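You operate a simulated robot arm through the tools that you are given. There is no shell and no other tool. Be economical: measure what you need, move in short steps, check, and stop when the job is done.

The job below is to be done with a simulated two-armed robot. You get a single attempt, and the scene is never put back.

TASK
Start the belt at medium speed.
Fine: close the tail guard first, then switch on and set the speed lever before you press Start. The handwheels, grease knobs, gates and chute flap stay as they are.

The check looks at the end state, three seconds after you hand in, the way a careful person would. Anything else that was tipped, shoved, dropped, spilled or broken makes it a failure.

THE ROBOT
Two 6-joint arms with two-finger parallel grippers on one trunk, on a base that drives. Base frame: it is fixed to the floor where the robot stands at the start and does not move with it; the origin is under the middle of the robot, x ahead of it, y to its left, z up. Lengths are in mm, angles in degrees, forces in N, time in s.
The left shoulder is at the start at [60, 187, 1303], the right one opposite. With the tool pointing down near the work surface each hand reaches from about 180 to 620 mm from the robot's upright axis, wherever it stands, measured 20 degrees to its own side. Places, roughly: belt gate [300, -2000, 1000]; blue handwheel [400, -500, 800]; chute flap [900, -200, 700]; head grease knob [-200, -2300, 1000]; hopper gate [-1800, -8300, 1100]; main switch [800, 400, 1100]; red handwheel [-200, -2200, 800]; speed lever [800, 500, 1100]; start button [700, 100, 1100]; tail grease knob [400, -500, 1000]; tail guard [900, -100, 1200]. Payload 1.57 kg a hand.
Tool frame (each hand has its own): the origin (TCP) lies between the finger pads and is the grasp point; the fingertips stand 30 mm ahead of it; z points along the fingers, y is the line along which they close. Largest opening 110 mm; finger width 24, thickness 12; the body of the gripper, 48 by 112 mm, starts 78 mm behind the TCP.
Orientation is told as [roll, pitch, yaw] about the base's x, y, z axes, in that order, counted from this pose: with the fingers straight down and closing along the base's y, the tool's x points along the base's -x, its y along +y and its z along -z.

THE INTERFACE
- The arms move only by the tool nudge_tool. It takes "left_moves", "right_moves" or both (then of equal length, played together; a hand with none holds still); each is one flat list of numbers, 7 for each row, row after row: the shift along the base's x, y, z in mm, then the turn, a rotation vector about the base's x, y, z in degrees, then the opening, from 0 (shut) to 1 (fully open). In form: [tx, ty, tz, ax, ay, az, hand, tx, ty, tz, ax, ay, az, hand, ...]. A call has 1 to 10 rows; each row is the pose to reach, as a shift and turn from the pose commanded when the call began. Rows are played at 5 a second. More than 50 mm and 8.6 degrees between two rows, or a gripper value outside its range, and nothing of the call is played. A pose out of reach is approached as far as the arm can. The call stops where the force on the tool passes 40 N (or 10 N more than at its start, if that is more) or the arm is blocked; 0.2 s more then pass. Each finger travels about 153 mm/s and halts on what it meets, pressing with about 30 N; the grip force reading is that of the motor and also rises with nothing between the fingers. The clock runs only during rows and for 0.2 s after the last one: add rows that repeat a pose to give the fingers time. It gives the time, the measured TCP pose, the force on the tool (base axes), the opening and the grip force at its end, in the units of the frame above (readings bear some noise), with the torque about the TCP (base axes, N m) and any sound that the robot's microphone picked up, and new pictures: "pictures" is both (left out), scene, wrist or none (wrist: the cameras of the hands that moved).
- Cameras (640 x 400 px; columns grow to the right, rows downward): "scene" is now at [18.6, -11.6, 1857.5]; the picture's right is [-0.14, -0.99, 0.00], its down [-0.72, 0.10, -0.68] and it looks along [0.68, -0.09, -0.73] (base axes); focal length 269 px, centre (320, 200). "left" rides on the left gripper at [70, -16, -141] in its tool frame; the picture's right is [0.23, 0.97, 0.00], its down [-0.86, 0.20, -0.48] and it looks along [-0.47, 0.11, 0.88] (tool axes); focal length 222 px, centre (320, 200). "right" rides on the right gripper at [70, 16, -141] in its tool frame; the picture's right is [-0.23, 0.97, 0.00], its down [-0.85, -0.20, -0.48] and it looks along [-0.47, -0.11, 0.88] (tool axes); focal length 222 px, centre (320, 200). There is no depth. A picture from a camera that has moved, and an enlarged one, comes with that camera's place and axes in the base frame and with its lens. The place of the scene camera against the robot may be out by one fixed shift of up to 12 mm in any direction.
- slide_trunk(by): slides the trunk up (or, below 0, down) by that many mm; the arms and the scene camera ride with it, the base frame stays. It gives what a move gives, with no picture.
- roll_base(legs): drives the robot by 1 to 6 legs, each [ahead, left, turn to the left] in mm, mm and degrees, along the robot's own axes; the way and the turn of a leg run together, so that a leg with both is an arc; at most 1500 mm and 180 degrees a leg. The arms and the cameras ride along, it lands a little off, and it stops where it bumps. It gives what a move gives, and a new picture of the scene camera.
- head_to(pan, tilt): turns the head with the scene camera to pan (to the left, within 86 degrees either way) and tilt (down, from -29 to 69), counted from straight ahead of the robot. It gives what a move gives, and a new picture of the scene camera.
- inspect(camera, box): a new picture of the part [left, top, right, bottom] of that camera's present view, enlarged. The clock stands still meanwhile.
- job_done(): hands the job in; it is judged then, once.

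Work in short steps. Places have to be worked out from the pictures, the camera data and where the tool is seen: move nearer, look again, correct. Check each grasp and each placing, and mend what went wrong. You have 120 turns and 260 pictures in all, those below and enlarged ones among them. Open the grippers and draw the arms clear of the work before you hand the job in, unless the task says otherwise; then end with one line.

The tools are called after "Emit:" by a JSON object that holds its "name" and its "arguments". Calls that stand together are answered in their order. nudge_tool: Moves the arms, as the interface text tells. Its arguments: {"type":"object","properties":{"left_moves":{"type":"array","items":{"type":"number"}},"right_moves":{"type":"array","items":{"type":"number"}},"pictures":{"type":"string","enum":["both","scene","wrist","none"]}},"required":[]} The other tools are called the same way: slide_trunk (by) slides the trunk up or down; roll_base (legs) drives the base; head_to (pan, tilt) turns the head that bears the scene camera; inspect (camera, box) takes an enlarged picture of a part of a camera's view; job_done () hands the job in.

At the start:

```text
t: 0.0
left_position: [361.0, 239.0, 1527.8]
left_tool_rot: [0.1, 0.0, 0.0]
left_ft_force: [-0.2, 0.6, -0.1]
left_moment: [0.02, 0.01, 0.02]
left_finger_gap: 109.8
left_grasp_force: 0.0
right_position: [342.9, -24.2, 1562.0]
right_tool_rot: [-0.2, 0.0, -0.1]
right_ft_force: [-0.4, -0.3, -0.2]
right_moment: [0.0, -0.01, 0.02]
right_finger_gap: 109.8
right_grasp_force: 0.0
trunk travel left (down, up): [-931.0, 59.0]
robot x, y, heading: [0.2, -1.5, 0.1]
head pan, tilt: [-7.9, 46.9]
```

scene: 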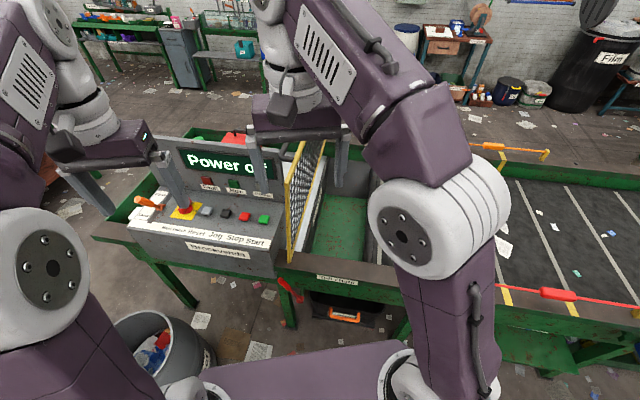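
right: 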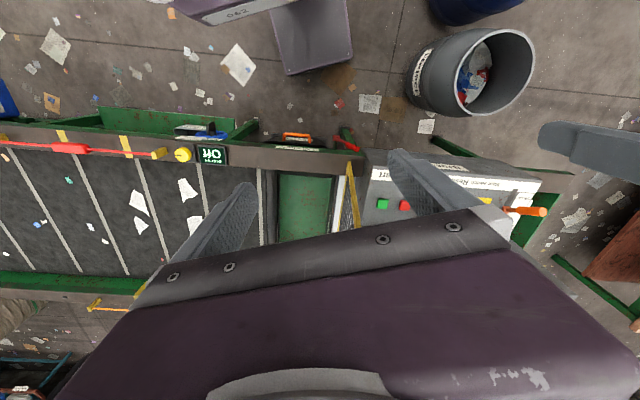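
left: 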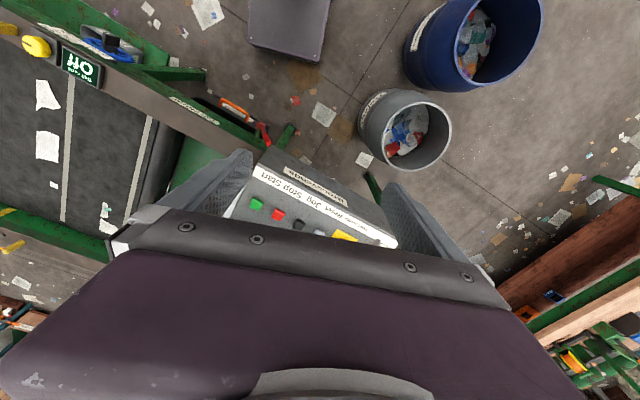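

The panel is partly hidden by the arms. I enlarge the panel and guard regions first.

Emit:
{"name": "inspect", "arguments": {"camera": "scene", "box": [90, 120, 290, 290]}}

Emit:
{"name": "inspect", "arguments": {"camera": "scene", "box": [250, 120, 410, 330]}}

Emit:
{"name": "inspect", "arguments": {"camera": "left", "box": [200, 80, 420, 270]}}

```text
2.35 times, centred on (190, 205) of scene
camera zoom: at [18.6, -11.6, 1857.5], right [-0.14, -0.99, 0.0], down [-0.72, 0.1, -0.68], along [0.68, -0.09, -0.73], focal length 633 px, centre (626, 188)
```

zoom: 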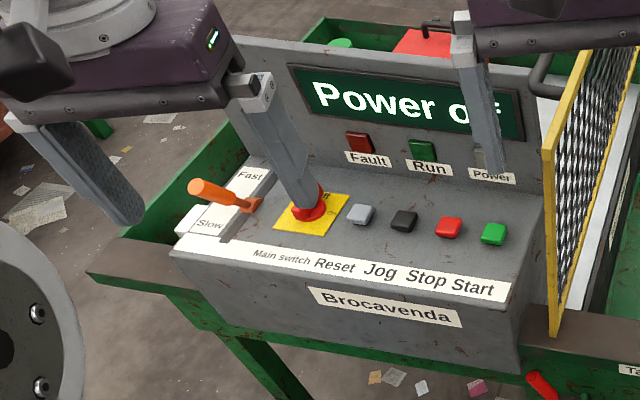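

```text
1.90 times, centred on (330, 225) of scene
camera zoom: at [18.6, -11.6, 1857.5], right [-0.14, -0.99, 0.0], down [-0.72, 0.1, -0.68], along [0.68, -0.09, -0.73], focal length 512 px, centre (301, 152)
```

zoom: 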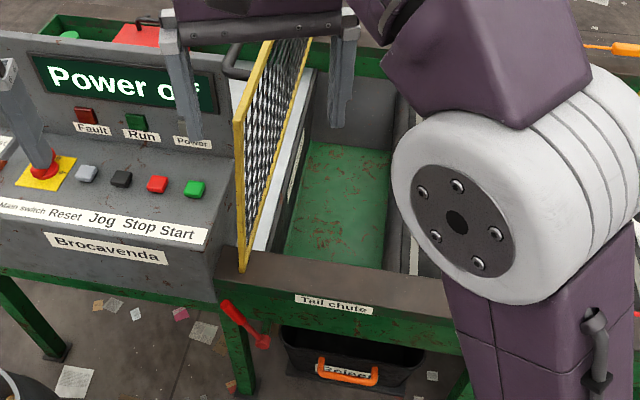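

```text
2.11 times, centred on (310, 175) of left
camera zoom: at [289.7, 223.2, 1671.6], right [-0.23, 0.97, 0.0], down [0.86, 0.2, 0.48], along [0.47, 0.11, -0.88], focal length 468 px, centre (341, 253)
```

zoom: 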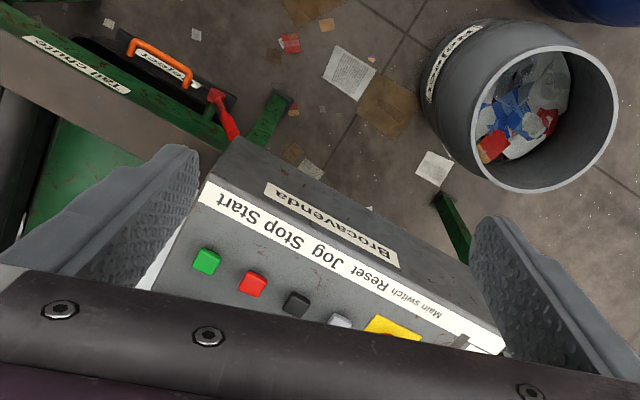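

The guard stands upright beside the chute; it hides behind the right arm. I back off a little and look for a clear view.

Emit:
{"name": "roll_base", "arguments": {"legs": [[-350, 0, 0]]}}

Emit:
{"name": "head_to", "arguments": {"pan": 0, "tilt": 35}}

```text
t: 2.3
left_position: [15.7, 239.9, 1527.2]
left_tool_rot: [0.0, 0.2, 0.0]
left_ft_force: [-0.4, 0.3, -0.7]
left_moment: [0.0, 0.05, -0.03]
left_finger_gap: 109.9
left_grasp_force: 0.0
right_position: [-1.9, -24.4, 1560.9]
right_tool_rot: [0.0, 0.1, -0.1]
right_ft_force: [-0.2, 0.1, -0.4]
right_moment: [0.0, 0.04, 0.0]
right_finger_gap: 110.0
right_grasp_force: 0.1
trunk travel left (down, up): [-931.0, 59.0]
robot x, y, heading: [-354.5, -1.5, 0.1]
head pan, tilt: [-7.9, 46.9]
camera scene: at [-325.6, -11.3, 1857.4], right [-0.14, -0.99, 0.0], down [-0.73, 0.1, -0.68], along [0.67, -0.09, -0.73], focal length 269 px, centre (320, 200)
```

scene: 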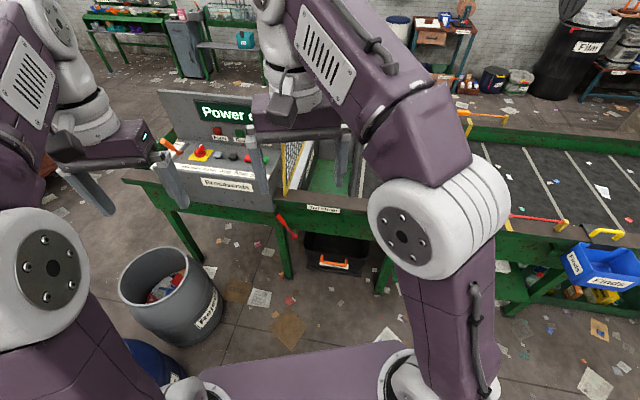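

```text
t: 3.0
left_position: [13.6, 238.2, 1528.0]
left_tool_rot: [0.0, 0.1, 0.0]
left_ft_force: [0.1, -0.1, 0.9]
left_moment: [0.03, -0.04, 0.01]
left_finger_gap: 109.8
left_grasp_force: 0.1
right_position: [-5.3, -25.5, 1563.1]
right_tool_rot: [0.0, 0.1, 0.0]
right_ft_force: [-0.1, 0.1, 0.0]
right_moment: [0.02, 0.02, 0.01]
right_finger_gap: 109.9
right_grasp_force: 0.0
trunk travel left (down, up): [-931.0, 59.0]
robot x, y, heading: [-348.5, 3.5, -0.0]
head pan, tilt: [0.0, 35.0]
camera scene: at [-319.8, -0.4, 1875.0], right [0.0, -1.0, 0.0], down [-0.57, 0.0, -0.82], along [0.82, 0.0, -0.57], focal length 269 px, centre (320, 200)
```

scene: 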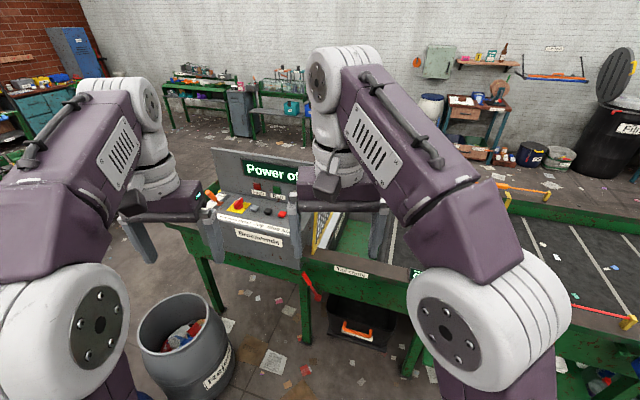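

With free space here, I spread both hands sideways to uncover the panel and guard.

Emit:
{"name": "nudge_tool", "arguments": {"left_moves": [0, 50, 0, 0, 0, 0, 1, 0, 100, 0, 0, 0, 0, 1, 0, 150, 0, 0, 0, 0, 1, 0, 150, 0, 0, 0, 0, 1, 0, 150, 0, 0, 0, 0, 1, 0, 150, 0, 0, 0, 0, 1, 0, 150, 0, 0, 0, 0, 1], "right_moves": [0, -50, 0, 0, 0, 0, 1, 0, -100, 0, 0, 0, 0, 1, 0, -150, 0, 0, 0, 0, 1, 0, -200, 0, 0, 0, 0, 1, 0, -250, 0, 0, 0, 0, 1, 0, -300, 0, 0, 0, 0, 1, 0, -350, 0, 0, 0, 0, 1], "pictures": "scene"}}

```text
t: 4.6
left_position: [12.6, 386.9, 1529.4]
left_tool_rot: [0.0, 0.1, 0.0]
left_ft_force: [0.5, 0.3, -0.4]
left_moment: [-0.01, 0.01, -0.01]
left_finger_gap: 110.0
left_grasp_force: 0.1
right_position: [-8.0, -376.9, 1556.2]
right_tool_rot: [0.0, -0.2, 0.1]
right_ft_force: [0.8, -0.7, -0.5]
right_moment: [0.01, 0.01, 0.03]
right_finger_gap: 110.0
right_grasp_force: 0.0
right hand out of reach, approached as far as the arm can: row 7
trunk travel left (down, up): [-931.0, 59.0]
robot x, y, heading: [-347.4, 2.8, 0.0]
head pan, tilt: [0.0, 35.0]
camera scene: at [-319.9, -2.9, 1875.0], right [0.0, -1.0, 0.0], down [-0.57, 0.0, -0.82], along [0.82, 0.0, -0.57], focal length 269 px, centre (320, 200)
```

scene: 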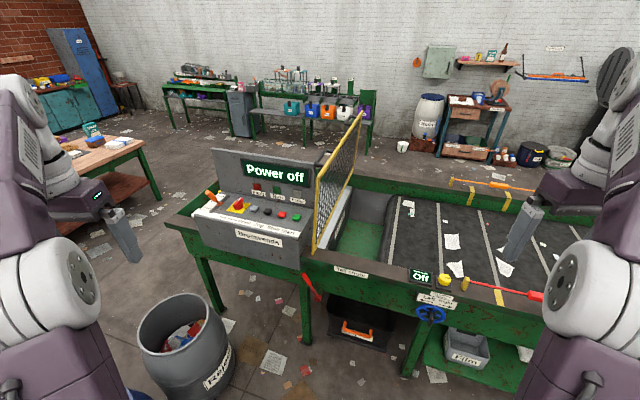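

Clear view now. I enlarge the panel/guard area.

Emit:
{"name": "inspect", "arguments": {"camera": "scene", "box": [180, 110, 420, 290]}}

Emit:
{"name": "inspect", "arguments": {"camera": "scene", "box": [290, 100, 410, 270]}}

Emit:
{"name": "inspect", "arguments": {"camera": "scene", "box": [180, 140, 330, 260]}}

```text
2.22 times, centred on (300, 200) of scene
camera zoom: at [-319.9, -2.9, 1875.0], right [0.0, -1.0, 0.0], down [-0.57, 0.0, -0.82], along [0.82, 0.0, -0.57], focal length 598 px, centre (364, 200)
```

zoom: 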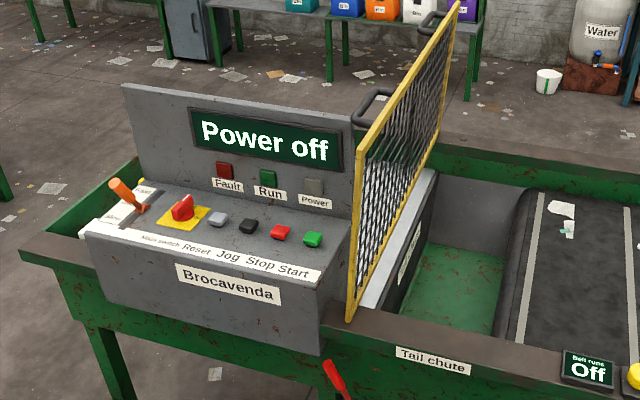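

```text
2.35 times, centred on (350, 185) of scene
camera zoom: at [-319.9, -2.9, 1875.0], right [0.0, -1.0, 0.0], down [-0.57, 0.0, -0.82], along [0.82, 0.0, -0.57], focal length 633 px, centre (249, 235)
```

zoom: 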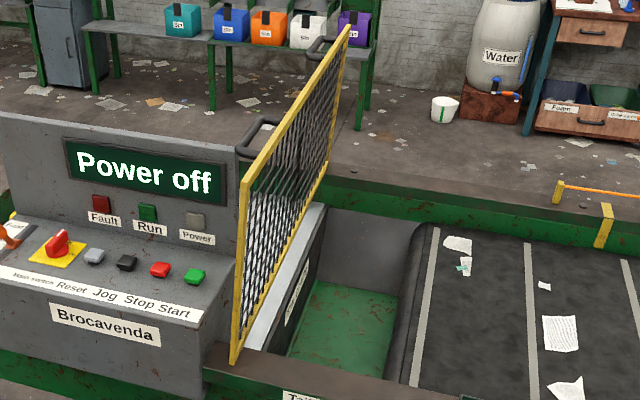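

```text
3.33 times, centred on (255, 200) of scene
camera zoom: at [-319.9, -2.9, 1875.0], right [0.0, -1.0, 0.0], down [-0.57, 0.0, -0.82], along [0.82, 0.0, -0.57], focal length 896 px, centre (537, 200)
```

zoom: 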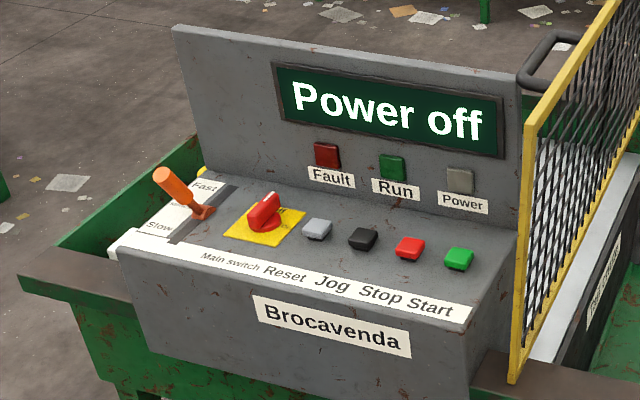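

The machine is turned about -18° to me; the guard hinges along its bottom edge, upright, handles on its left side. I check where my base and the bins are by looking down both sides.

Emit:
{"name": "head_to", "arguments": {"pan": 0, "tilt": 68}}

Emit:
{"name": "head_to", "arguments": {"pan": 55, "tilt": 55}}

```text
t: 5.6
left_position: [12.2, 389.3, 1530.2]
left_tool_rot: [-0.1, 0.0, 0.0]
left_ft_force: [0.0, -1.0, -0.3]
left_moment: [-0.03, 0.01, -0.02]
left_finger_gap: 109.9
left_grasp_force: 0.0
right_position: [-8.0, -373.5, 1558.1]
right_tool_rot: [0.0, -0.2, 0.0]
right_ft_force: [-0.3, 0.4, 0.0]
right_moment: [0.03, -0.04, -0.02]
right_finger_gap: 110.2
right_grasp_force: 0.1
trunk travel left (down, up): [-931.0, 59.0]
robot x, y, heading: [-345.3, -2.5, -0.1]
head pan, tilt: [0.0, 68.0]
camera scene: at [-352.5, 0.1, 1832.2], right [0.0, -1.0, 0.0], down [-0.93, 0.0, -0.38], along [0.38, 0.0, -0.93], focal length 269 px, centre (320, 200)
```

scene: 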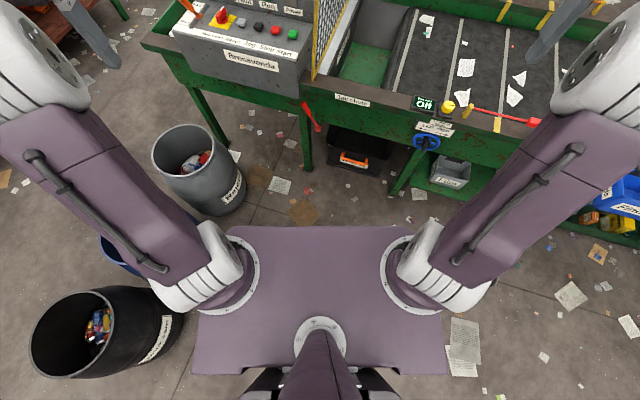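

```text
t: 6.8
left_position: [11.5, 388.7, 1531.0]
left_tool_rot: [0.0, 0.1, -0.1]
left_ft_force: [-0.9, 0.8, -1.1]
left_moment: [0.02, 0.0, 0.02]
left_finger_gap: 110.0
left_grasp_force: 0.1
right_position: [-7.1, -375.4, 1557.3]
right_tool_rot: [-0.2, -0.2, -0.1]
right_ft_force: [0.0, -0.4, 0.3]
right_moment: [0.02, 0.05, 0.04]
right_finger_gap: 110.2
right_grasp_force: 0.1
trunk travel left (down, up): [-931.0, 59.0]
robot x, y, heading: [-352.5, 0.5, 0.2]
head pan, tilt: [55.0, 55.0]
camera scene: at [-367.7, 58.4, 1846.8], right [0.82, -0.57, 0.0], down [-0.47, -0.67, -0.57], along [0.33, 0.47, -0.82], focal length 269 px, centre (320, 200)
```

scene: 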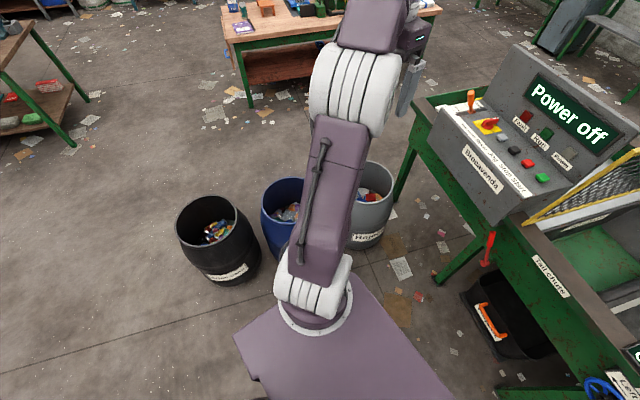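

My trunk plate is about ±290 mm wide; the grey bin sits in front-left of the panel. I go to a station facing the guard's front edge, about 600 mm away, heading -18°.

Emit:
{"name": "roll_base", "arguments": {"legs": [[0, 0, -18.2], [241, 247, 0]]}}

Emit:
{"name": "head_to", "arguments": {"pan": 0, "tilt": 42}}

```text
t: 10.1
left_position: [417.8, 411.0, 1531.7]
left_tool_rot: [0.1, -0.1, -18.3]
left_ft_force: [0.1, -0.2, -0.2]
left_moment: [0.01, -0.05, -0.01]
left_finger_gap: 110.2
left_grasp_force: 0.0
right_position: [159.3, -307.4, 1558.2]
right_tool_rot: [0.0, -0.3, -18.3]
right_ft_force: [0.0, 0.2, 0.6]
right_moment: [0.07, -0.07, -0.01]
right_finger_gap: 110.0
right_grasp_force: 0.1
trunk travel left (down, up): [-931.0, 59.0]
robot x, y, heading: [-43.7, 157.1, -18.4]
head pan, tilt: [55.0, 55.0]
camera scene: at [-47.4, 216.9, 1846.9], right [0.6, -0.8, 0.0], down [-0.66, -0.49, -0.58], along [0.46, 0.34, -0.82], focal length 269 px, centre (320, 200)
```

scene: 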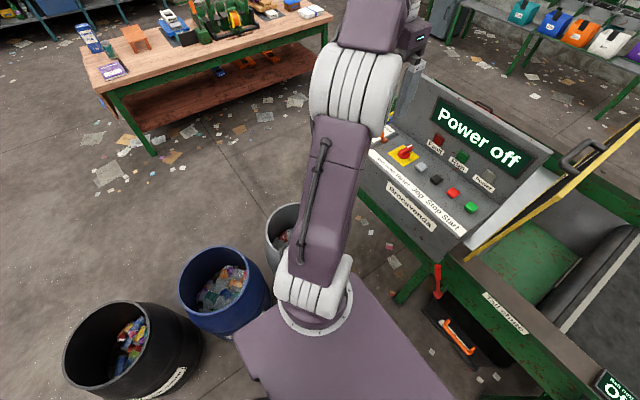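

```text
t: 11.3
left_position: [419.9, 412.9, 1530.5]
left_tool_rot: [0.0, -0.1, -18.3]
left_ft_force: [0.4, 1.3, 0.0]
left_moment: [0.01, 0.0, 0.0]
left_finger_gap: 109.8
left_grasp_force: 0.1
right_position: [160.7, -306.2, 1557.7]
right_tool_rot: [-0.1, -0.2, -18.3]
right_ft_force: [-0.3, 0.6, -0.6]
right_moment: [0.0, 0.01, -0.02]
right_finger_gap: 110.0
right_grasp_force: 0.0
trunk travel left (down, up): [-931.0, 59.0]
robot x, y, heading: [-42.9, 158.5, -18.1]
head pan, tilt: [0.0, 42.0]
camera scene: at [-22.7, 149.2, 1864.5], right [-0.31, -0.95, 0.0], down [-0.64, 0.21, -0.74], along [0.71, -0.23, -0.67], focal length 269 px, centre (320, 200)
```

scene: 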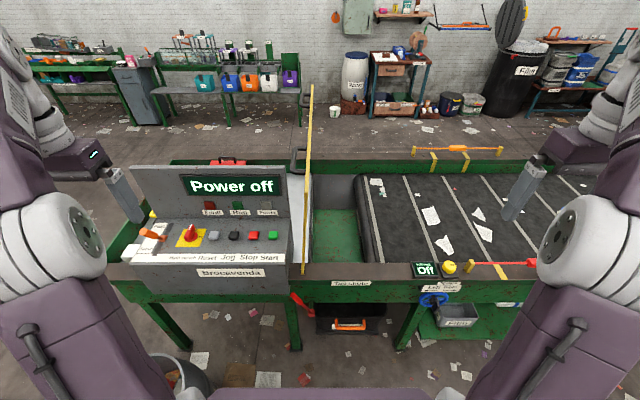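

Facing the machine squarely now. I enlarge guard and panel.

Emit:
{"name": "inspect", "arguments": {"camera": "scene", "box": [240, 70, 400, 300]}}

Emit:
{"name": "inspect", "arguments": {"camera": "scene", "box": [110, 160, 300, 280]}}

```text
1.74 times, centred on (320, 185) of scene
camera zoom: at [-22.7, 149.2, 1864.5], right [-0.31, -0.95, 0.0], down [-0.64, 0.21, -0.74], along [0.71, -0.23, -0.67], focal length 468 px, centre (320, 226)
```

zoom: 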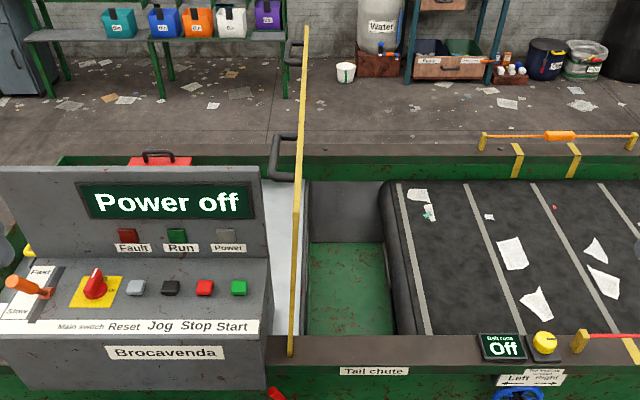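

```text
3.33 times, centred on (205, 220) of scene
camera zoom: at [-22.7, 149.2, 1864.5], right [-0.31, -0.95, 0.0], down [-0.64, 0.21, -0.74], along [0.71, -0.23, -0.67], focal length 896 px, centre (703, 133)
```

zoom: 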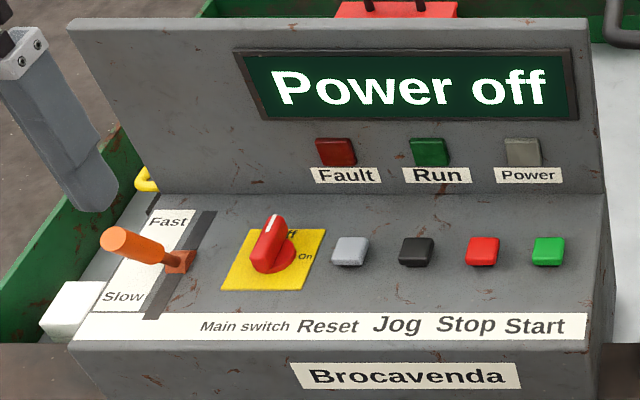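

The guard leans about 4° toward closing, front edge near [543, 31], z 976–1380. I swing the right hand round to point forward, in front of the guard's front edge, so the fingers can straddle it.

Emit:
{"name": "nudge_tool", "arguments": {"right_moves": [24, 32, -23, -2.6, -7.88, 0, 1, 48, 64, -46, -5.2, -15.76, 0, 1, 72, 96, -69, -7.8, -23.64, 0, 1, 96, 128, -92, -10.4, -31.52, 0, 1, 120, 160, -115, -13, -39.4, 0, 1, 144, 192, -138, -15.6, -47.28, 0, 1, 168, 224, -161, -18.2, -55.16, 0, 1, 192, 256, -184, -20.8, -63.04, 0, 1, 216, 288, -207, -23.4, -70.92, 0, 1, 240, 320, -230, -26, -78.8, 0, 1]}}

```text
t: 13.5
left_position: [420.7, 415.7, 1529.6]
left_tool_rot: [-0.1, -0.1, -18.3]
left_ft_force: [0.2, 0.5, 0.1]
left_moment: [0.03, 0.0, -0.02]
left_finger_gap: 110.0
left_grasp_force: 0.1
right_position: [411.9, 26.6, 1342.2]
right_tool_rot: [-1.9, -83.1, -16.6]
right_ft_force: [0.2, 0.1, 0.5]
right_moment: [0.0, 0.02, -0.03]
right_finger_gap: 110.0
right_grasp_force: 0.0
right hand out of reach, approached as far as the arm can: row 5, 6, 7, 8, 10
trunk travel left (down, up): [-931.0, 59.0]
robot x, y, heading: [-43.9, 161.6, -18.5]
head pan, tilt: [0.0, 42.0]
camera scene: at [-21.6, 152.1, 1864.6], right [-0.31, -0.95, 0.0], down [-0.64, 0.21, -0.74], along [0.71, -0.23, -0.67], focal length 269 px, centre (320, 200)
camera right: at [276.1, 89.2, 1289.6], right [0.33, 0.92, 0.22], down [-0.41, -0.07, 0.91], along [0.85, -0.39, 0.36], focal length 222 px, centre (320, 200)
```

scene: 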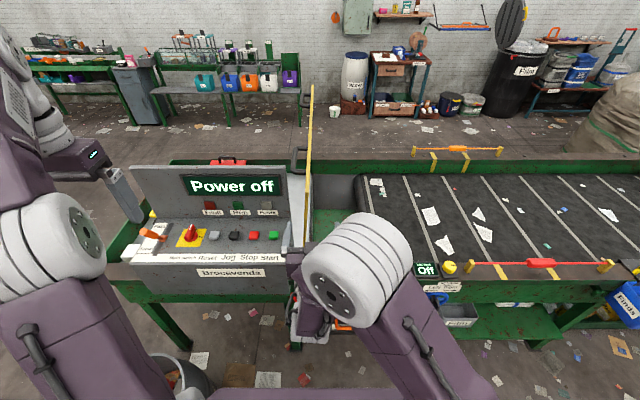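
right: 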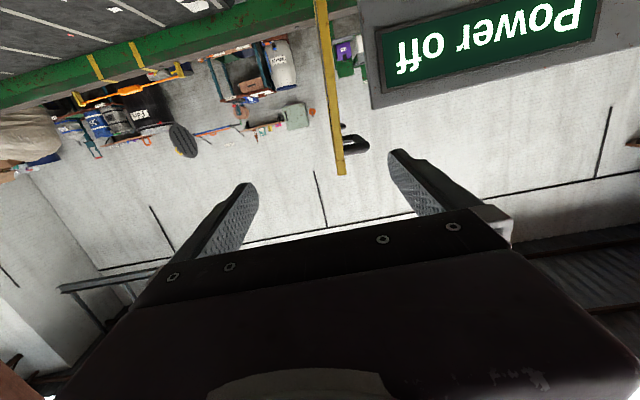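

The guard's front edge shows between the fingers, its top near z 1365. I go forward half way to check what the arm really reaches.

Emit:
{"name": "nudge_tool", "arguments": {"right_moves": [38, -12, -10, 0, 0, 0, 1, 72, -22, -20, 0, 0, 0, 1, 72, -22, -20, 0, 0, 0, 1]}}

```text
t: 14.3
left_position: [418.7, 413.7, 1530.3]
left_tool_rot: [-0.1, 0.0, -18.2]
left_ft_force: [-0.8, -0.2, -0.3]
left_moment: [-0.02, -0.04, -0.02]
left_finger_gap: 110.0
left_grasp_force: 0.0
right_position: [483.5, 2.6, 1323.1]
right_tool_rot: [0.5, -83.3, -18.8]
right_ft_force: [-0.7, 0.3, 0.1]
right_moment: [-0.03, -0.03, 0.0]
right_finger_gap: 109.9
right_grasp_force: 0.1
trunk travel left (down, up): [-931.0, 59.0]
robot x, y, heading: [-42.4, 156.3, -18.2]
head pan, tilt: [0.0, 42.0]
camera scene: at [-23.5, 150.1, 1864.6], right [-0.31, -0.95, 0.0], down [-0.63, 0.21, -0.74], along [0.71, -0.23, -0.67], focal length 269 px, centre (320, 200)
camera right: at [348.2, 65.1, 1270.2], right [0.33, 0.92, 0.23], down [-0.42, -0.07, 0.91], along [0.85, -0.4, 0.36], focal length 222 px, centre (320, 200)
```

scene: 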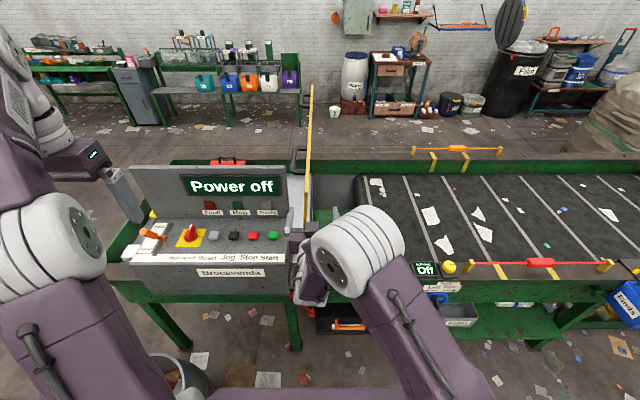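
right: 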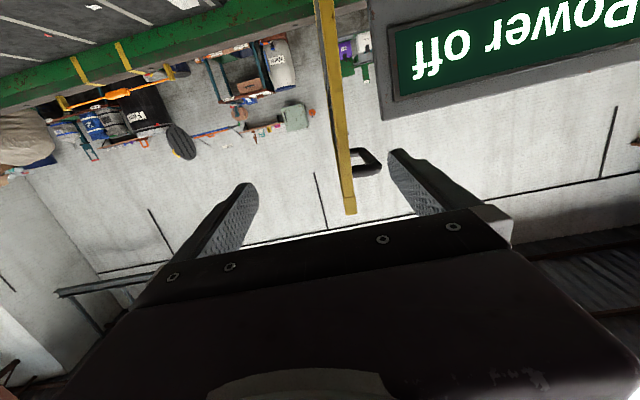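

Tool is ~20 mm right of the guard plane and ~35 mm short of its front edge (≈[520, 12]). I centre it sideways, then advance so the fingers straddle the edge.

Emit:
{"name": "nudge_tool", "arguments": {"right_moves": [6, 19, -10, -2.1, -6.4, 0, 1, 6, 19, -20, -2.1, -6.4, 0, 1, 34, 10, -20, -2.1, -6.4, 0, 1, 61, 1, -20, -2.1, -6.4, 0, 1, 61, 1, -20, -2.1, -6.4, 0, 1]}}

```text
t: 15.5
left_position: [422.0, 414.5, 1529.8]
left_tool_rot: [0.0, 0.1, -18.3]
left_ft_force: [-0.5, -0.1, 1.1]
left_moment: [-0.02, 0.05, 0.0]
left_finger_gap: 109.8
left_grasp_force: 0.0
right_position: [545.1, 2.1, 1302.0]
right_tool_rot: [16.9, -89.9, -35.3]
right_ft_force: [-0.1, -0.2, -0.4]
right_moment: [0.02, 0.03, 0.01]
right_finger_gap: 110.2
right_grasp_force: 0.0
trunk travel left (down, up): [-931.0, 59.0]
robot x, y, heading: [-46.3, 159.7, -18.3]
head pan, tilt: [0.0, 42.0]
camera scene: at [-21.6, 150.6, 1864.5], right [-0.31, -0.95, 0.0], down [-0.64, 0.21, -0.74], along [0.71, -0.23, -0.67], focal length 269 px, centre (320, 200)
camera right: at [416.0, 64.1, 1232.3], right [0.31, 0.92, 0.23], down [-0.52, -0.04, 0.86], along [0.8, -0.38, 0.46], focal length 222 px, centre (320, 200)
```

scene: 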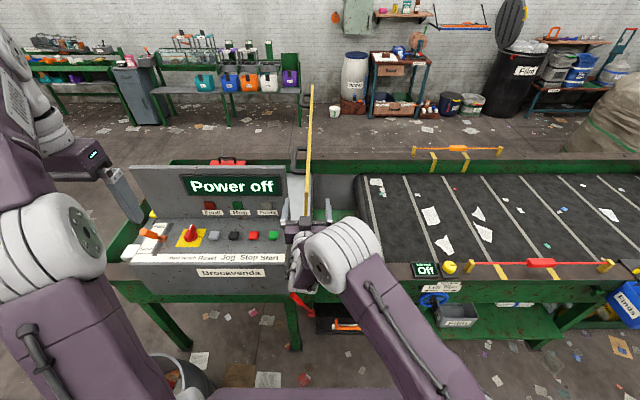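
right: 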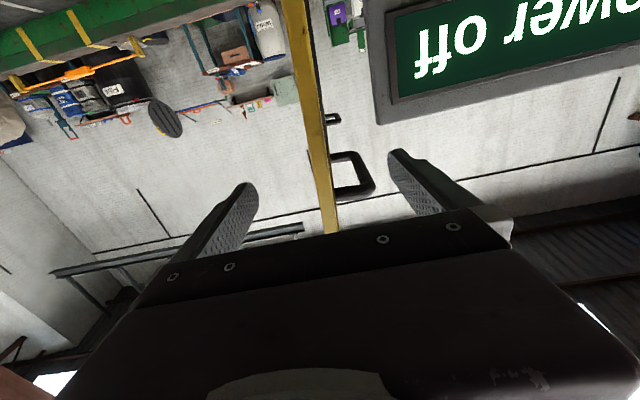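

The frame edge lies between the fingers. I close loosely to check that they really straddle it.

Emit:
{"name": "nudge_tool", "arguments": {"right_moves": [0, 0, 0, 0, 0, 0, 0.5, 0, 0, 0, 0, 0, 0, 0.2, 0, 0, 0, 0, 0, 0, 0.1, 0, 0, 0, 0, 0, 0, 0.1, 0, 0, 0, 0, 0, 0, 0.1]}}

```text
t: 16.7
left_position: [421.9, 413.6, 1529.0]
left_tool_rot: [0.0, 0.0, -18.3]
left_ft_force: [0.0, -0.4, -0.5]
left_moment: [0.0, 0.02, 0.0]
left_finger_gap: 110.0
left_grasp_force: 0.0
right_position: [546.4, 4.4, 1302.8]
right_tool_rot: [31.0, -89.8, -49.4]
right_ft_force: [1.4, 1.4, -1.2]
right_moment: [0.82, -0.29, 0.37]
right_finger_gap: 13.9
right_grasp_force: 30.6
trunk travel left (down, up): [-931.0, 59.0]
robot x, y, heading: [-48.8, 157.8, -18.2]
head pan, tilt: [0.0, 42.0]
camera scene: at [-20.8, 149.8, 1864.5], right [-0.31, -0.95, 0.0], down [-0.64, 0.21, -0.74], along [0.71, -0.23, -0.67], focal length 269 px, centre (320, 200)
camera right: at [416.3, 63.8, 1232.1], right [0.31, 0.92, 0.23], down [-0.52, -0.04, 0.86], along [0.8, -0.38, 0.46], focal length 222 px, centre (320, 200)
```

scene: 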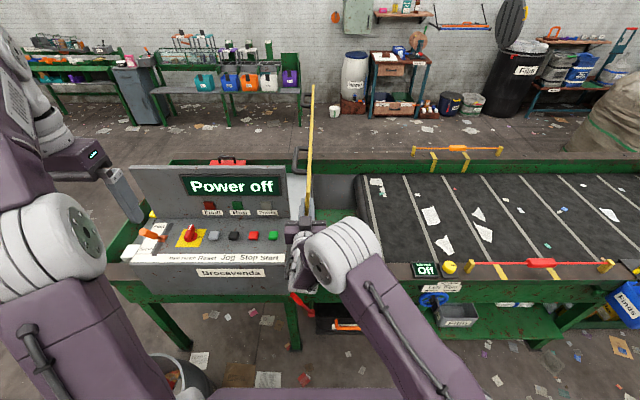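
right: 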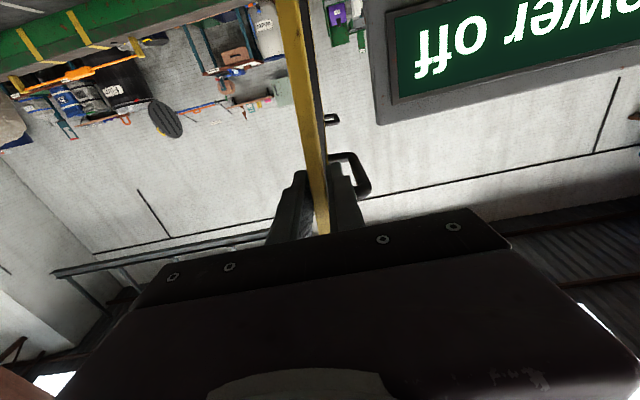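

The frame (14 mm) is gripped. I loosen a little for slack and follow the arc to about 44°, rolling the hand with the guard.

Emit:
{"name": "nudge_tool", "arguments": {"right_moves": [0, 0, 0, 0, 0, 0, 0.25, -14.1, -43, -6.5, 7.6, -2.5, 0, 0.25, -27.9, -84.8, -19.3, 15.2, -5, 0, 0.25, -40.9, -124.5, -38, 22.8, -7.5, 0, 0.25, -52.9, -161.2, -62.4, 30.4, -10, 0, 0.25, -63.9, -194.5, -92, 38, -12.5, 0, 0.25, -63.9, -194.5, -92, 38, -12.5, 0, 0.25]}}

```text
t: 17.6
left_position: [409.6, 417.4, 1531.8]
left_tool_rot: [0.0, -0.4, -18.4]
left_ft_force: [-0.6, 0.3, 0.0]
left_moment: [-0.04, -0.1, 0.01]
left_finger_gap: 110.1
left_grasp_force: 0.0
right_position: [598.1, -17.9, 1333.4]
right_tool_rot: [86.5, -75.0, -107.1]
right_ft_force: [-0.9, -0.2, 0.2]
right_moment: [0.01, 0.05, -0.02]
right_finger_gap: 27.4
right_grasp_force: 0.0
right hand out of reach, approached as far as the arm can: row 2, 3, 4
trunk travel left (down, up): [-931.0, 59.0]
robot x, y, heading: [-46.2, 157.5, -18.2]
head pan, tilt: [0.0, 42.0]
stopped in row 4 (right hand): the force on the tool passed its limit at 120 N (the readings are from after the stop); the commanded pose is now the measured one
camera scene: at [-36.1, 154.4, 1864.7], right [-0.31, -0.95, 0.0], down [-0.63, 0.21, -0.75], along [0.71, -0.24, -0.66], focal length 269 px, centre (320, 200)
camera right: at [476.5, 63.0, 1273.0], right [0.32, 0.82, 0.47], down [-0.58, -0.22, 0.78], along [0.75, -0.52, 0.41], focal length 222 px, centre (320, 200)
```

scene: 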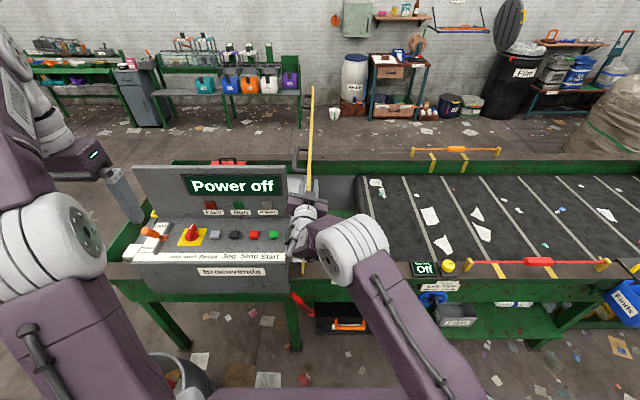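
right: 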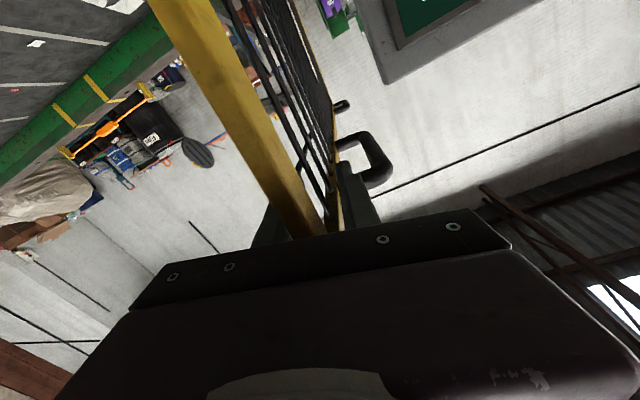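

The roll drove the arm to a joint limit and it lurched forward, but the guard still sits between the fingers with no load now. I back straight out along the fingers' line.

Emit:
{"name": "nudge_tool", "arguments": {"right_moves": [-24, 8, -5, 0, 0, 0, 0.3, -47, 16, -10, 0, 0, 0, 0.3, -95, 31, -20, 0, 0, 0, 0.3, -118, 38, -20, 0, 0, 0, 0.3, -118, 38, -20, 0, 0, 0, 0.3]}}

```text
refused: row 3 steps farther than a row can; nothing moved
```

Too large a step in row 3; same motion with smaller steps.

Emit:
{"name": "nudge_tool", "arguments": {"right_moves": [-24, 8, -5, 0, 0, 0, 0.3, -47, 16, -10, 0, 0, 0, 0.3, -71, 23, -15, 0, 0, 0, 0.3, -95, 31, -20, 0, 0, 0, 0.3, -118, 38, -20, 0, 0, 0, 0.3, -118, 38, -20, 0, 0, 0, 0.3]}}

```text
t: 19.0
left_position: [418.6, 399.2, 1532.4]
left_tool_rot: [0.5, 0.2, -18.5]
left_ft_force: [0.2, 0.3, -0.8]
left_moment: [0.02, -0.05, -0.01]
left_finger_gap: 109.9
left_grasp_force: 0.1
right_position: [530.5, 35.7, 1340.5]
right_tool_rot: [82.7, -74.6, -104.6]
right_ft_force: [-0.1, -37.2, -9.4]
right_moment: [-0.41, 0.04, -0.12]
right_finger_gap: 64.9
right_grasp_force: 17.9
right hand out of reach, approached as far as the arm can: row 1, 2, 3, 4, 5, 6
trunk travel left (down, up): [-931.0, 59.0]
robot x, y, heading: [-47.5, 158.9, -18.4]
head pan, tilt: [0.0, 42.0]
camera scene: at [-24.9, 133.2, 1864.3], right [-0.32, -0.95, -0.01], down [-0.63, 0.22, -0.74], along [0.71, -0.23, -0.67], focal length 269 px, centre (320, 200)
camera right: at [409.1, 120.7, 1282.3], right [0.34, 0.81, 0.47], down [-0.57, -0.22, 0.79], along [0.75, -0.54, 0.39], focal length 222 px, centre (320, 200)
```

scene: 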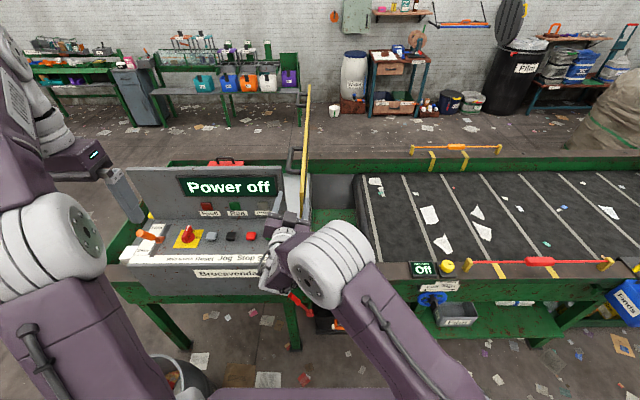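
right: 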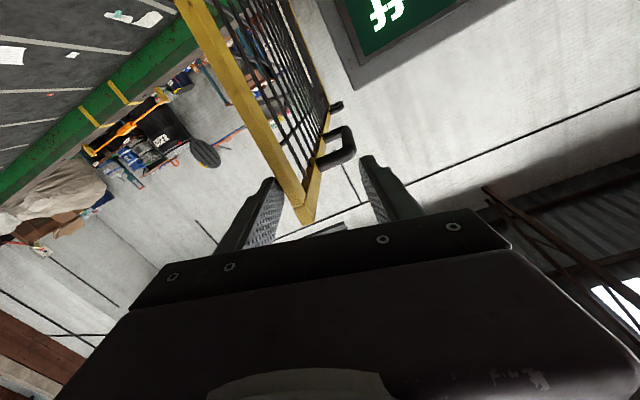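

The hand now presses the guard left (37 N) against its open stop. I relieve that by shifting right and opening the fingers fully.

Emit:
{"name": "nudge_tool", "arguments": {"right_moves": [-3, -10, 0, 0, 0, 0, 0.8, -6, -20, 0, 0, 0, 0, 1, -10, -30, 0, 0, 0, 0, 1, -10, -30, 0, 0, 0, 0, 1]}}

```text
t: 20.0
left_position: [422.9, 415.5, 1529.3]
left_tool_rot: [-0.1, 0.0, -18.4]
left_ft_force: [-0.5, 0.1, -0.8]
left_moment: [-0.02, -0.01, 0.0]
left_finger_gap: 109.7
left_grasp_force: 0.1
right_position: [539.1, 40.3, 1355.4]
right_tool_rot: [84.2, -75.4, -105.2]
right_ft_force: [0.3, 0.1, 0.3]
right_moment: [0.03, 0.01, -0.02]
right_finger_gap: 110.0
right_grasp_force: 0.1
right hand out of reach, approached as far as the arm can: row 1, 2, 3, 4
trunk travel left (down, up): [-931.0, 59.0]
robot x, y, heading: [-45.8, 155.9, -18.2]
head pan, tilt: [0.0, 42.0]
camera scene: at [-21.5, 152.9, 1864.5], right [-0.31, -0.95, 0.0], down [-0.64, 0.21, -0.74], along [0.71, -0.23, -0.67], focal length 269 px, centre (320, 200)
camera right: at [416.1, 122.5, 1295.4], right [0.32, 0.82, 0.47], down [-0.57, -0.22, 0.79], along [0.75, -0.52, 0.4], focal length 222 px, centre (320, 200)
```

scene: 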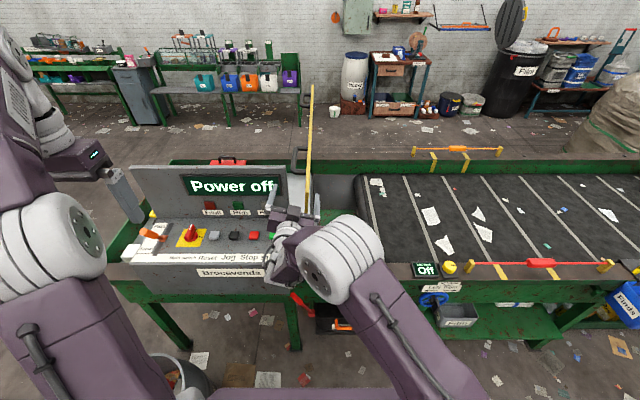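
right: 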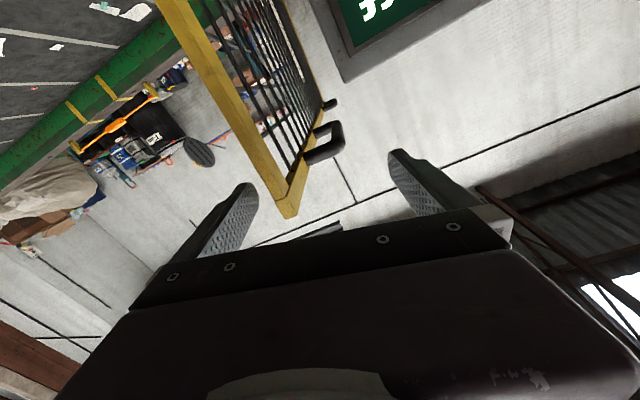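

The guard is free again between open fingers, and they point along the edge, so I back the base straight off to clear it.

Emit:
{"name": "roll_base", "arguments": {"legs": [[-160, 0, 0]]}}

```text
t: 21.4
left_position: [270.3, 462.6, 1527.7]
left_tool_rot: [-0.1, 0.1, -18.5]
left_ft_force: [0.5, 0.0, -0.6]
left_moment: [0.02, 0.02, -0.02]
left_finger_gap: 110.4
left_grasp_force: 0.0
right_position: [386.5, 89.5, 1354.5]
right_tool_rot: [83.4, -75.2, -104.4]
right_ft_force: [0.2, 0.1, 0.4]
right_moment: [-0.03, 0.0, 0.04]
right_finger_gap: 110.1
right_grasp_force: 0.1
trunk travel left (down, up): [-931.0, 59.0]
robot x, y, heading: [-199.5, 208.4, -18.6]
head pan, tilt: [0.0, 42.0]
camera scene: at [-171.8, 199.8, 1864.4], right [-0.31, -0.95, 0.0], down [-0.64, 0.21, -0.74], along [0.7, -0.23, -0.67], focal length 269 px, centre (320, 200)
```

scene: 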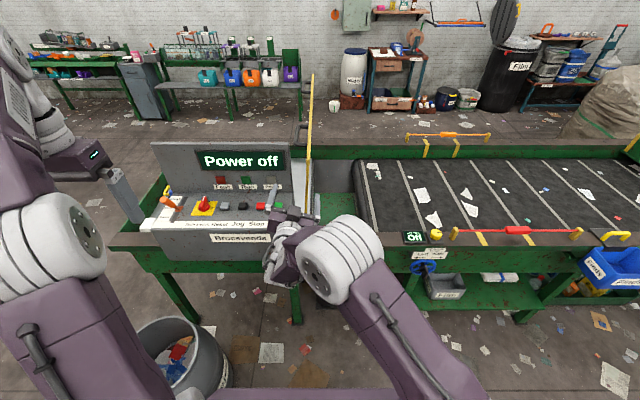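

The guard is untouched and the hand clear. The left arm, standing further right, should have roll freedom the right one lacks; I drive right 190 mm and then swap: unwind the right hand, point the left hand forward in free air.

Emit:
{"name": "roll_base", "arguments": {"legs": [[0, -190, 0]]}}

Emit:
{"name": "nudge_tool", "arguments": {"right_moves": [-14, -32, 20, 2.4, 7.2, 0, 1, -28, -65, 40, 4.8, 14.4, 0, 1, -41, -97, 60, 7.2, 21.6, 0, 1, -55, -129, 80, 9.6, 28.8, 0, 1, -69, -162, 100, 12, 36, 0, 1, -83, -194, 120, 14.4, 43.2, 0, 1, -97, -226, 140, 16.8, 50.4, 0, 1, -110, -258, 160, 19.2, 57.6, 0, 1, -124, -290, 180, 21.6, 64.8, 0, 1, -138, -323, 200, 23.6, 71.5, 0, 1], "left_moves": [15, -18, -20, -2.6, -7.88, 0, 1, 31, -35, -40, -5.2, -15.76, 0, 1, 46, -53, -60, -7.8, -23.64, 0, 1, 61, -70, -80, -10.4, -31.52, 0, 1, 76, -88, -100, -13, -39.4, 0, 1, 92, -106, -120, -15.6, -47.28, 0, 1, 107, -123, -140, -18.2, -55.16, 0, 1, 122, -141, -160, -20.8, -63.04, 0, 1, 138, -158, -180, -23.4, -70.92, 0, 1, 153, -176, -200, -26, -78.8, 0, 1]}}

```text
t: 23.0
left_position: [208.0, 288.1, 1527.5]
left_tool_rot: [-0.3, 0.1, -18.4]
left_ft_force: [0.4, 0.7, -0.7]
left_moment: [-0.08, 0.01, 0.01]
left_finger_gap: 109.9
left_grasp_force: 0.1
right_position: [324.3, -89.5, 1355.3]
right_tool_rot: [84.1, -75.4, -105.1]
right_ft_force: [0.5, 0.0, 0.1]
right_moment: [-0.02, -0.01, 0.01]
right_finger_gap: 110.2
right_grasp_force: 0.1
trunk travel left (down, up): [-931.0, 59.0]
robot x, y, heading: [-254.6, 31.4, -18.5]
head pan, tilt: [0.0, 42.0]
camera scene: at [-235.4, 26.3, 1864.5], right [-0.31, -0.95, 0.0], down [-0.64, 0.21, -0.74], along [0.7, -0.24, -0.67], focal length 269 px, centre (320, 200)
```

scene: 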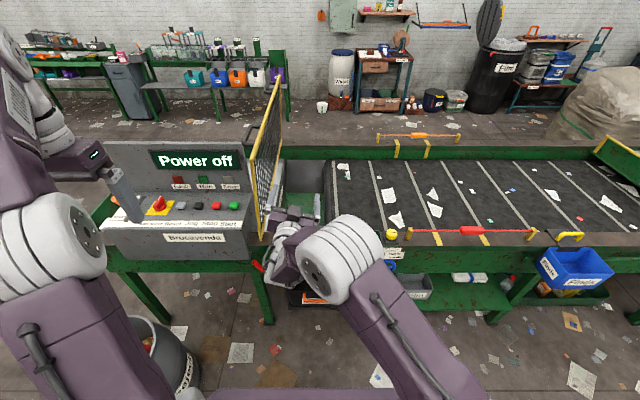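

```text
t: 25.2
left_position: [378.9, 120.7, 1350.7]
left_tool_rot: [-8.7, -82.5, -10.3]
left_ft_force: [0.2, 0.3, 0.2]
left_moment: [-0.01, -0.02, 0.0]
left_finger_gap: 110.2
left_grasp_force: 0.0
left hand out of reach, approached as far as the arm can: row 10
right_position: [134.0, -388.5, 1515.6]
right_tool_rot: [1.0, -13.2, -33.4]
right_ft_force: [0.2, 0.2, 0.4]
right_moment: [-0.04, -0.01, -0.03]
right_finger_gap: 110.2
right_grasp_force: 0.0
right hand out of reach, approached as far as the arm can: row 9, 10
trunk travel left (down, up): [-931.0, 59.0]
robot x, y, heading: [-257.8, 24.5, -18.3]
head pan, tilt: [0.0, 42.0]
camera scene: at [-237.7, 19.9, 1864.6], right [-0.31, -0.95, 0.0], down [-0.63, 0.21, -0.74], along [0.71, -0.23, -0.67], focal length 269 px, centre (320, 200)
camera right: at [57.9, -320.7, 1636.7], right [0.72, 0.69, 0.07], down [0.49, -0.57, 0.66], along [0.5, -0.44, -0.75], focal length 222 px, centre (320, 200)
camera left: at [231.0, 153.8, 1301.4], right [0.29, 0.93, -0.24], down [-0.27, 0.32, 0.91], along [0.92, -0.19, 0.34], focal length 222 px, centre (320, 200)
```

scene: 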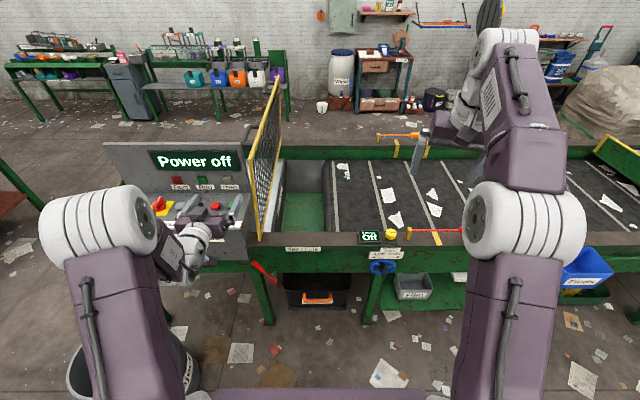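
right: 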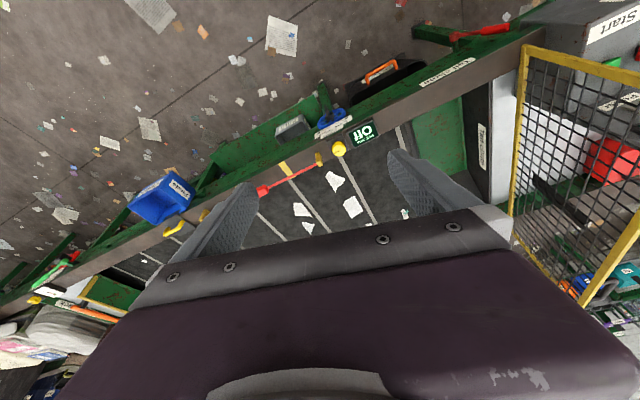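
left: 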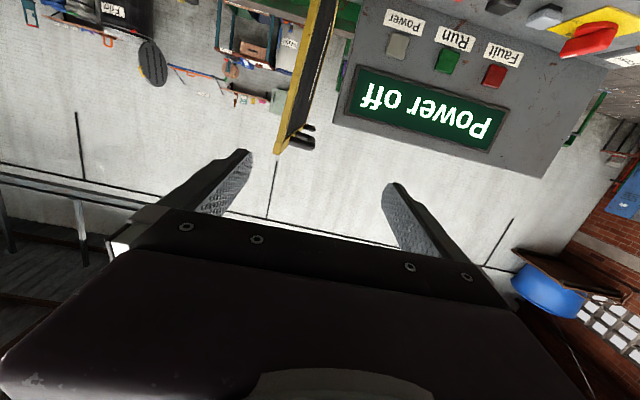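

The left hand points forward well. I test the full arc with roll here in free air before going to the guard.

Emit:
{"name": "nudge_tool", "arguments": {"left_moves": [-14.1, -43, -6.5, 7.6, -2.5, 0, 1, -27.9, -84.8, -19.3, 15.2, -5, 0, 1, -40.9, -124.5, -38, 22.8, -7.5, 0, 1, -52.9, -161.2, -62.4, 30.4, -10, 0, 1, -63.9, -194.5, -92, 38, -12.5, 0, 1, -73.4, -223.4, -126, 45.6, -15, 0, 1, -81.3, -247.6, -164, 53.2, -17.5, 0, 1, -87.5, -266.5, -205, 60.8, -20, 0, 1, -91.9, -279.8, -249, 68.4, -22.5, 0, 1, -91.9, -279.8, -249, 68.4, -22.5, 0, 1], "pictures": "scene"}}

```text
t: 27.4
left_position: [335.5, -186.5, 1028.1]
left_tool_rot: [84.7, -18.6, -100.2]
left_ft_force: [0.4, 0.2, 0.8]
left_moment: [0.0, 0.0, -0.02]
left_finger_gap: 109.9
left_grasp_force: 0.0
left hand out of reach, approached as far as the arm can: row 1, 2, 3, 4, 5, 6, 7, 8, 9, 10
right_position: [135.7, -388.2, 1517.2]
right_tool_rot: [1.0, -13.3, -33.5]
right_ft_force: [0.1, 0.2, -0.3]
right_moment: [0.02, 0.01, 0.0]
right_finger_gap: 110.2
right_grasp_force: 0.1
trunk travel left (down, up): [-931.0, 59.0]
robot x, y, heading: [-259.8, 29.8, -18.4]
head pan, tilt: [0.0, 42.0]
camera scene: at [-237.8, 20.2, 1864.7], right [-0.32, -0.95, 0.0], down [-0.63, 0.21, -0.74], along [0.71, -0.23, -0.67], focal length 269 px, centre (320, 200)
```

scene: 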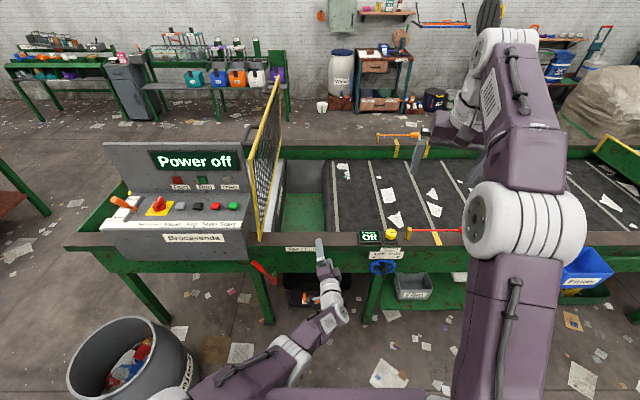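

The left arm also saturates when rolling, so I drop rolling. Better plan: the guard's handles are bars parallel to the hinge, so a tool-down grip on the front handle bar can pivot about the bar while I follow the arc without turning the hand. First I bring the left arm back.

Emit:
{"name": "nudge_tool", "arguments": {"left_moves": [4, 31, 32, -6.8, 2.2, 0, 1, 9, 61, 64, -13.6, 4.5, 0, 1, 13, 92, 97, -20.5, 6.7, 0, 1, 17, 123, 129, -27.3, 9, 0, 1, 21, 153, 161, -34, 11.2, 0, 1, 25, 184, 194, -41, 13.5, 0, 1, 26, 215, 226, -47.8, 15.7, 0, 1, 27, 245, 258, -54.6, 18, 0, 1, 28, 276, 290, -61.4, 20.2, 0, 1, 28, 307, 320, -68, 22.4, 0, 1], "pictures": "none"}}

Emit:
{"name": "nudge_tool", "arguments": {"left_moves": [-15, 18, 18, 2.6, 7.88, 0, 1, -31, 35, 36, 5.2, 15.76, 0, 1, -46, 53, 54, 7.8, 23.64, 0, 1, -61, 70, 72, 10.4, 31.52, 0, 1, -76, 88, 90, 13, 39.4, 0, 1, -92, 106, 108, 15.6, 47.28, 0, 1, -107, 123, 126, 18.2, 55.16, 0, 1, -122, 141, 144, 20.8, 63.04, 0, 1, -138, 158, 162, 23.4, 70.92, 0, 1, -153, 176, 180, 26, 78.8, 0, 1], "pictures": "scene"}}

```text
t: 29.6
left_position: [284.3, 152.9, 839.1]
left_tool_rot: [2.2, -73.2, -22.8]
left_ft_force: [0.4, -0.4, -0.9]
left_moment: [0.0, -0.02, 0.03]
left_finger_gap: 109.9
left_grasp_force: 0.1
left hand out of reach, approached as far as the arm can: row 1, 2, 3, 4, 5, 6, 7, 8, 9, 10
right_position: [134.7, -387.0, 1516.4]
right_tool_rot: [0.9, -13.5, -33.5]
right_ft_force: [-0.2, 0.5, 0.0]
right_moment: [-0.01, -0.04, 0.02]
right_finger_gap: 110.1
right_grasp_force: 0.0
trunk travel left (down, up): [-931.0, 59.0]
robot x, y, heading: [-265.7, 27.9, -18.5]
head pan, tilt: [0.0, 42.0]
```

```text
t: 31.8
left_position: [152.2, 305.0, 993.7]
left_tool_rot: [-0.1, -1.5, -19.7]
left_ft_force: [-0.3, 0.2, -0.1]
left_moment: [0.0, 0.04, 0.04]
left_finger_gap: 109.9
left_grasp_force: 0.1
left hand out of reach, approached as far as the arm can: row 1, 2, 3, 4, 5, 6, 9, 10
right_position: [136.3, -388.7, 1515.4]
right_tool_rot: [1.0, -13.3, -33.6]
right_ft_force: [0.4, 0.3, 0.3]
right_moment: [0.01, -0.03, -0.03]
right_finger_gap: 110.2
right_grasp_force: 0.1
trunk travel left (down, up): [-931.0, 59.0]
robot x, y, heading: [-256.9, 27.5, -18.4]
head pan, tilt: [0.0, 42.0]
camera scene: at [-236.5, 19.7, 1864.5], right [-0.32, -0.95, 0.0], down [-0.64, 0.21, -0.74], along [0.7, -0.23, -0.67], focal length 269 px, centre (320, 200)
```

scene: 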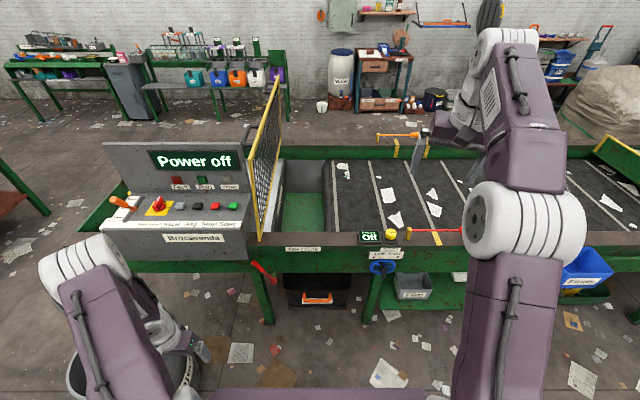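

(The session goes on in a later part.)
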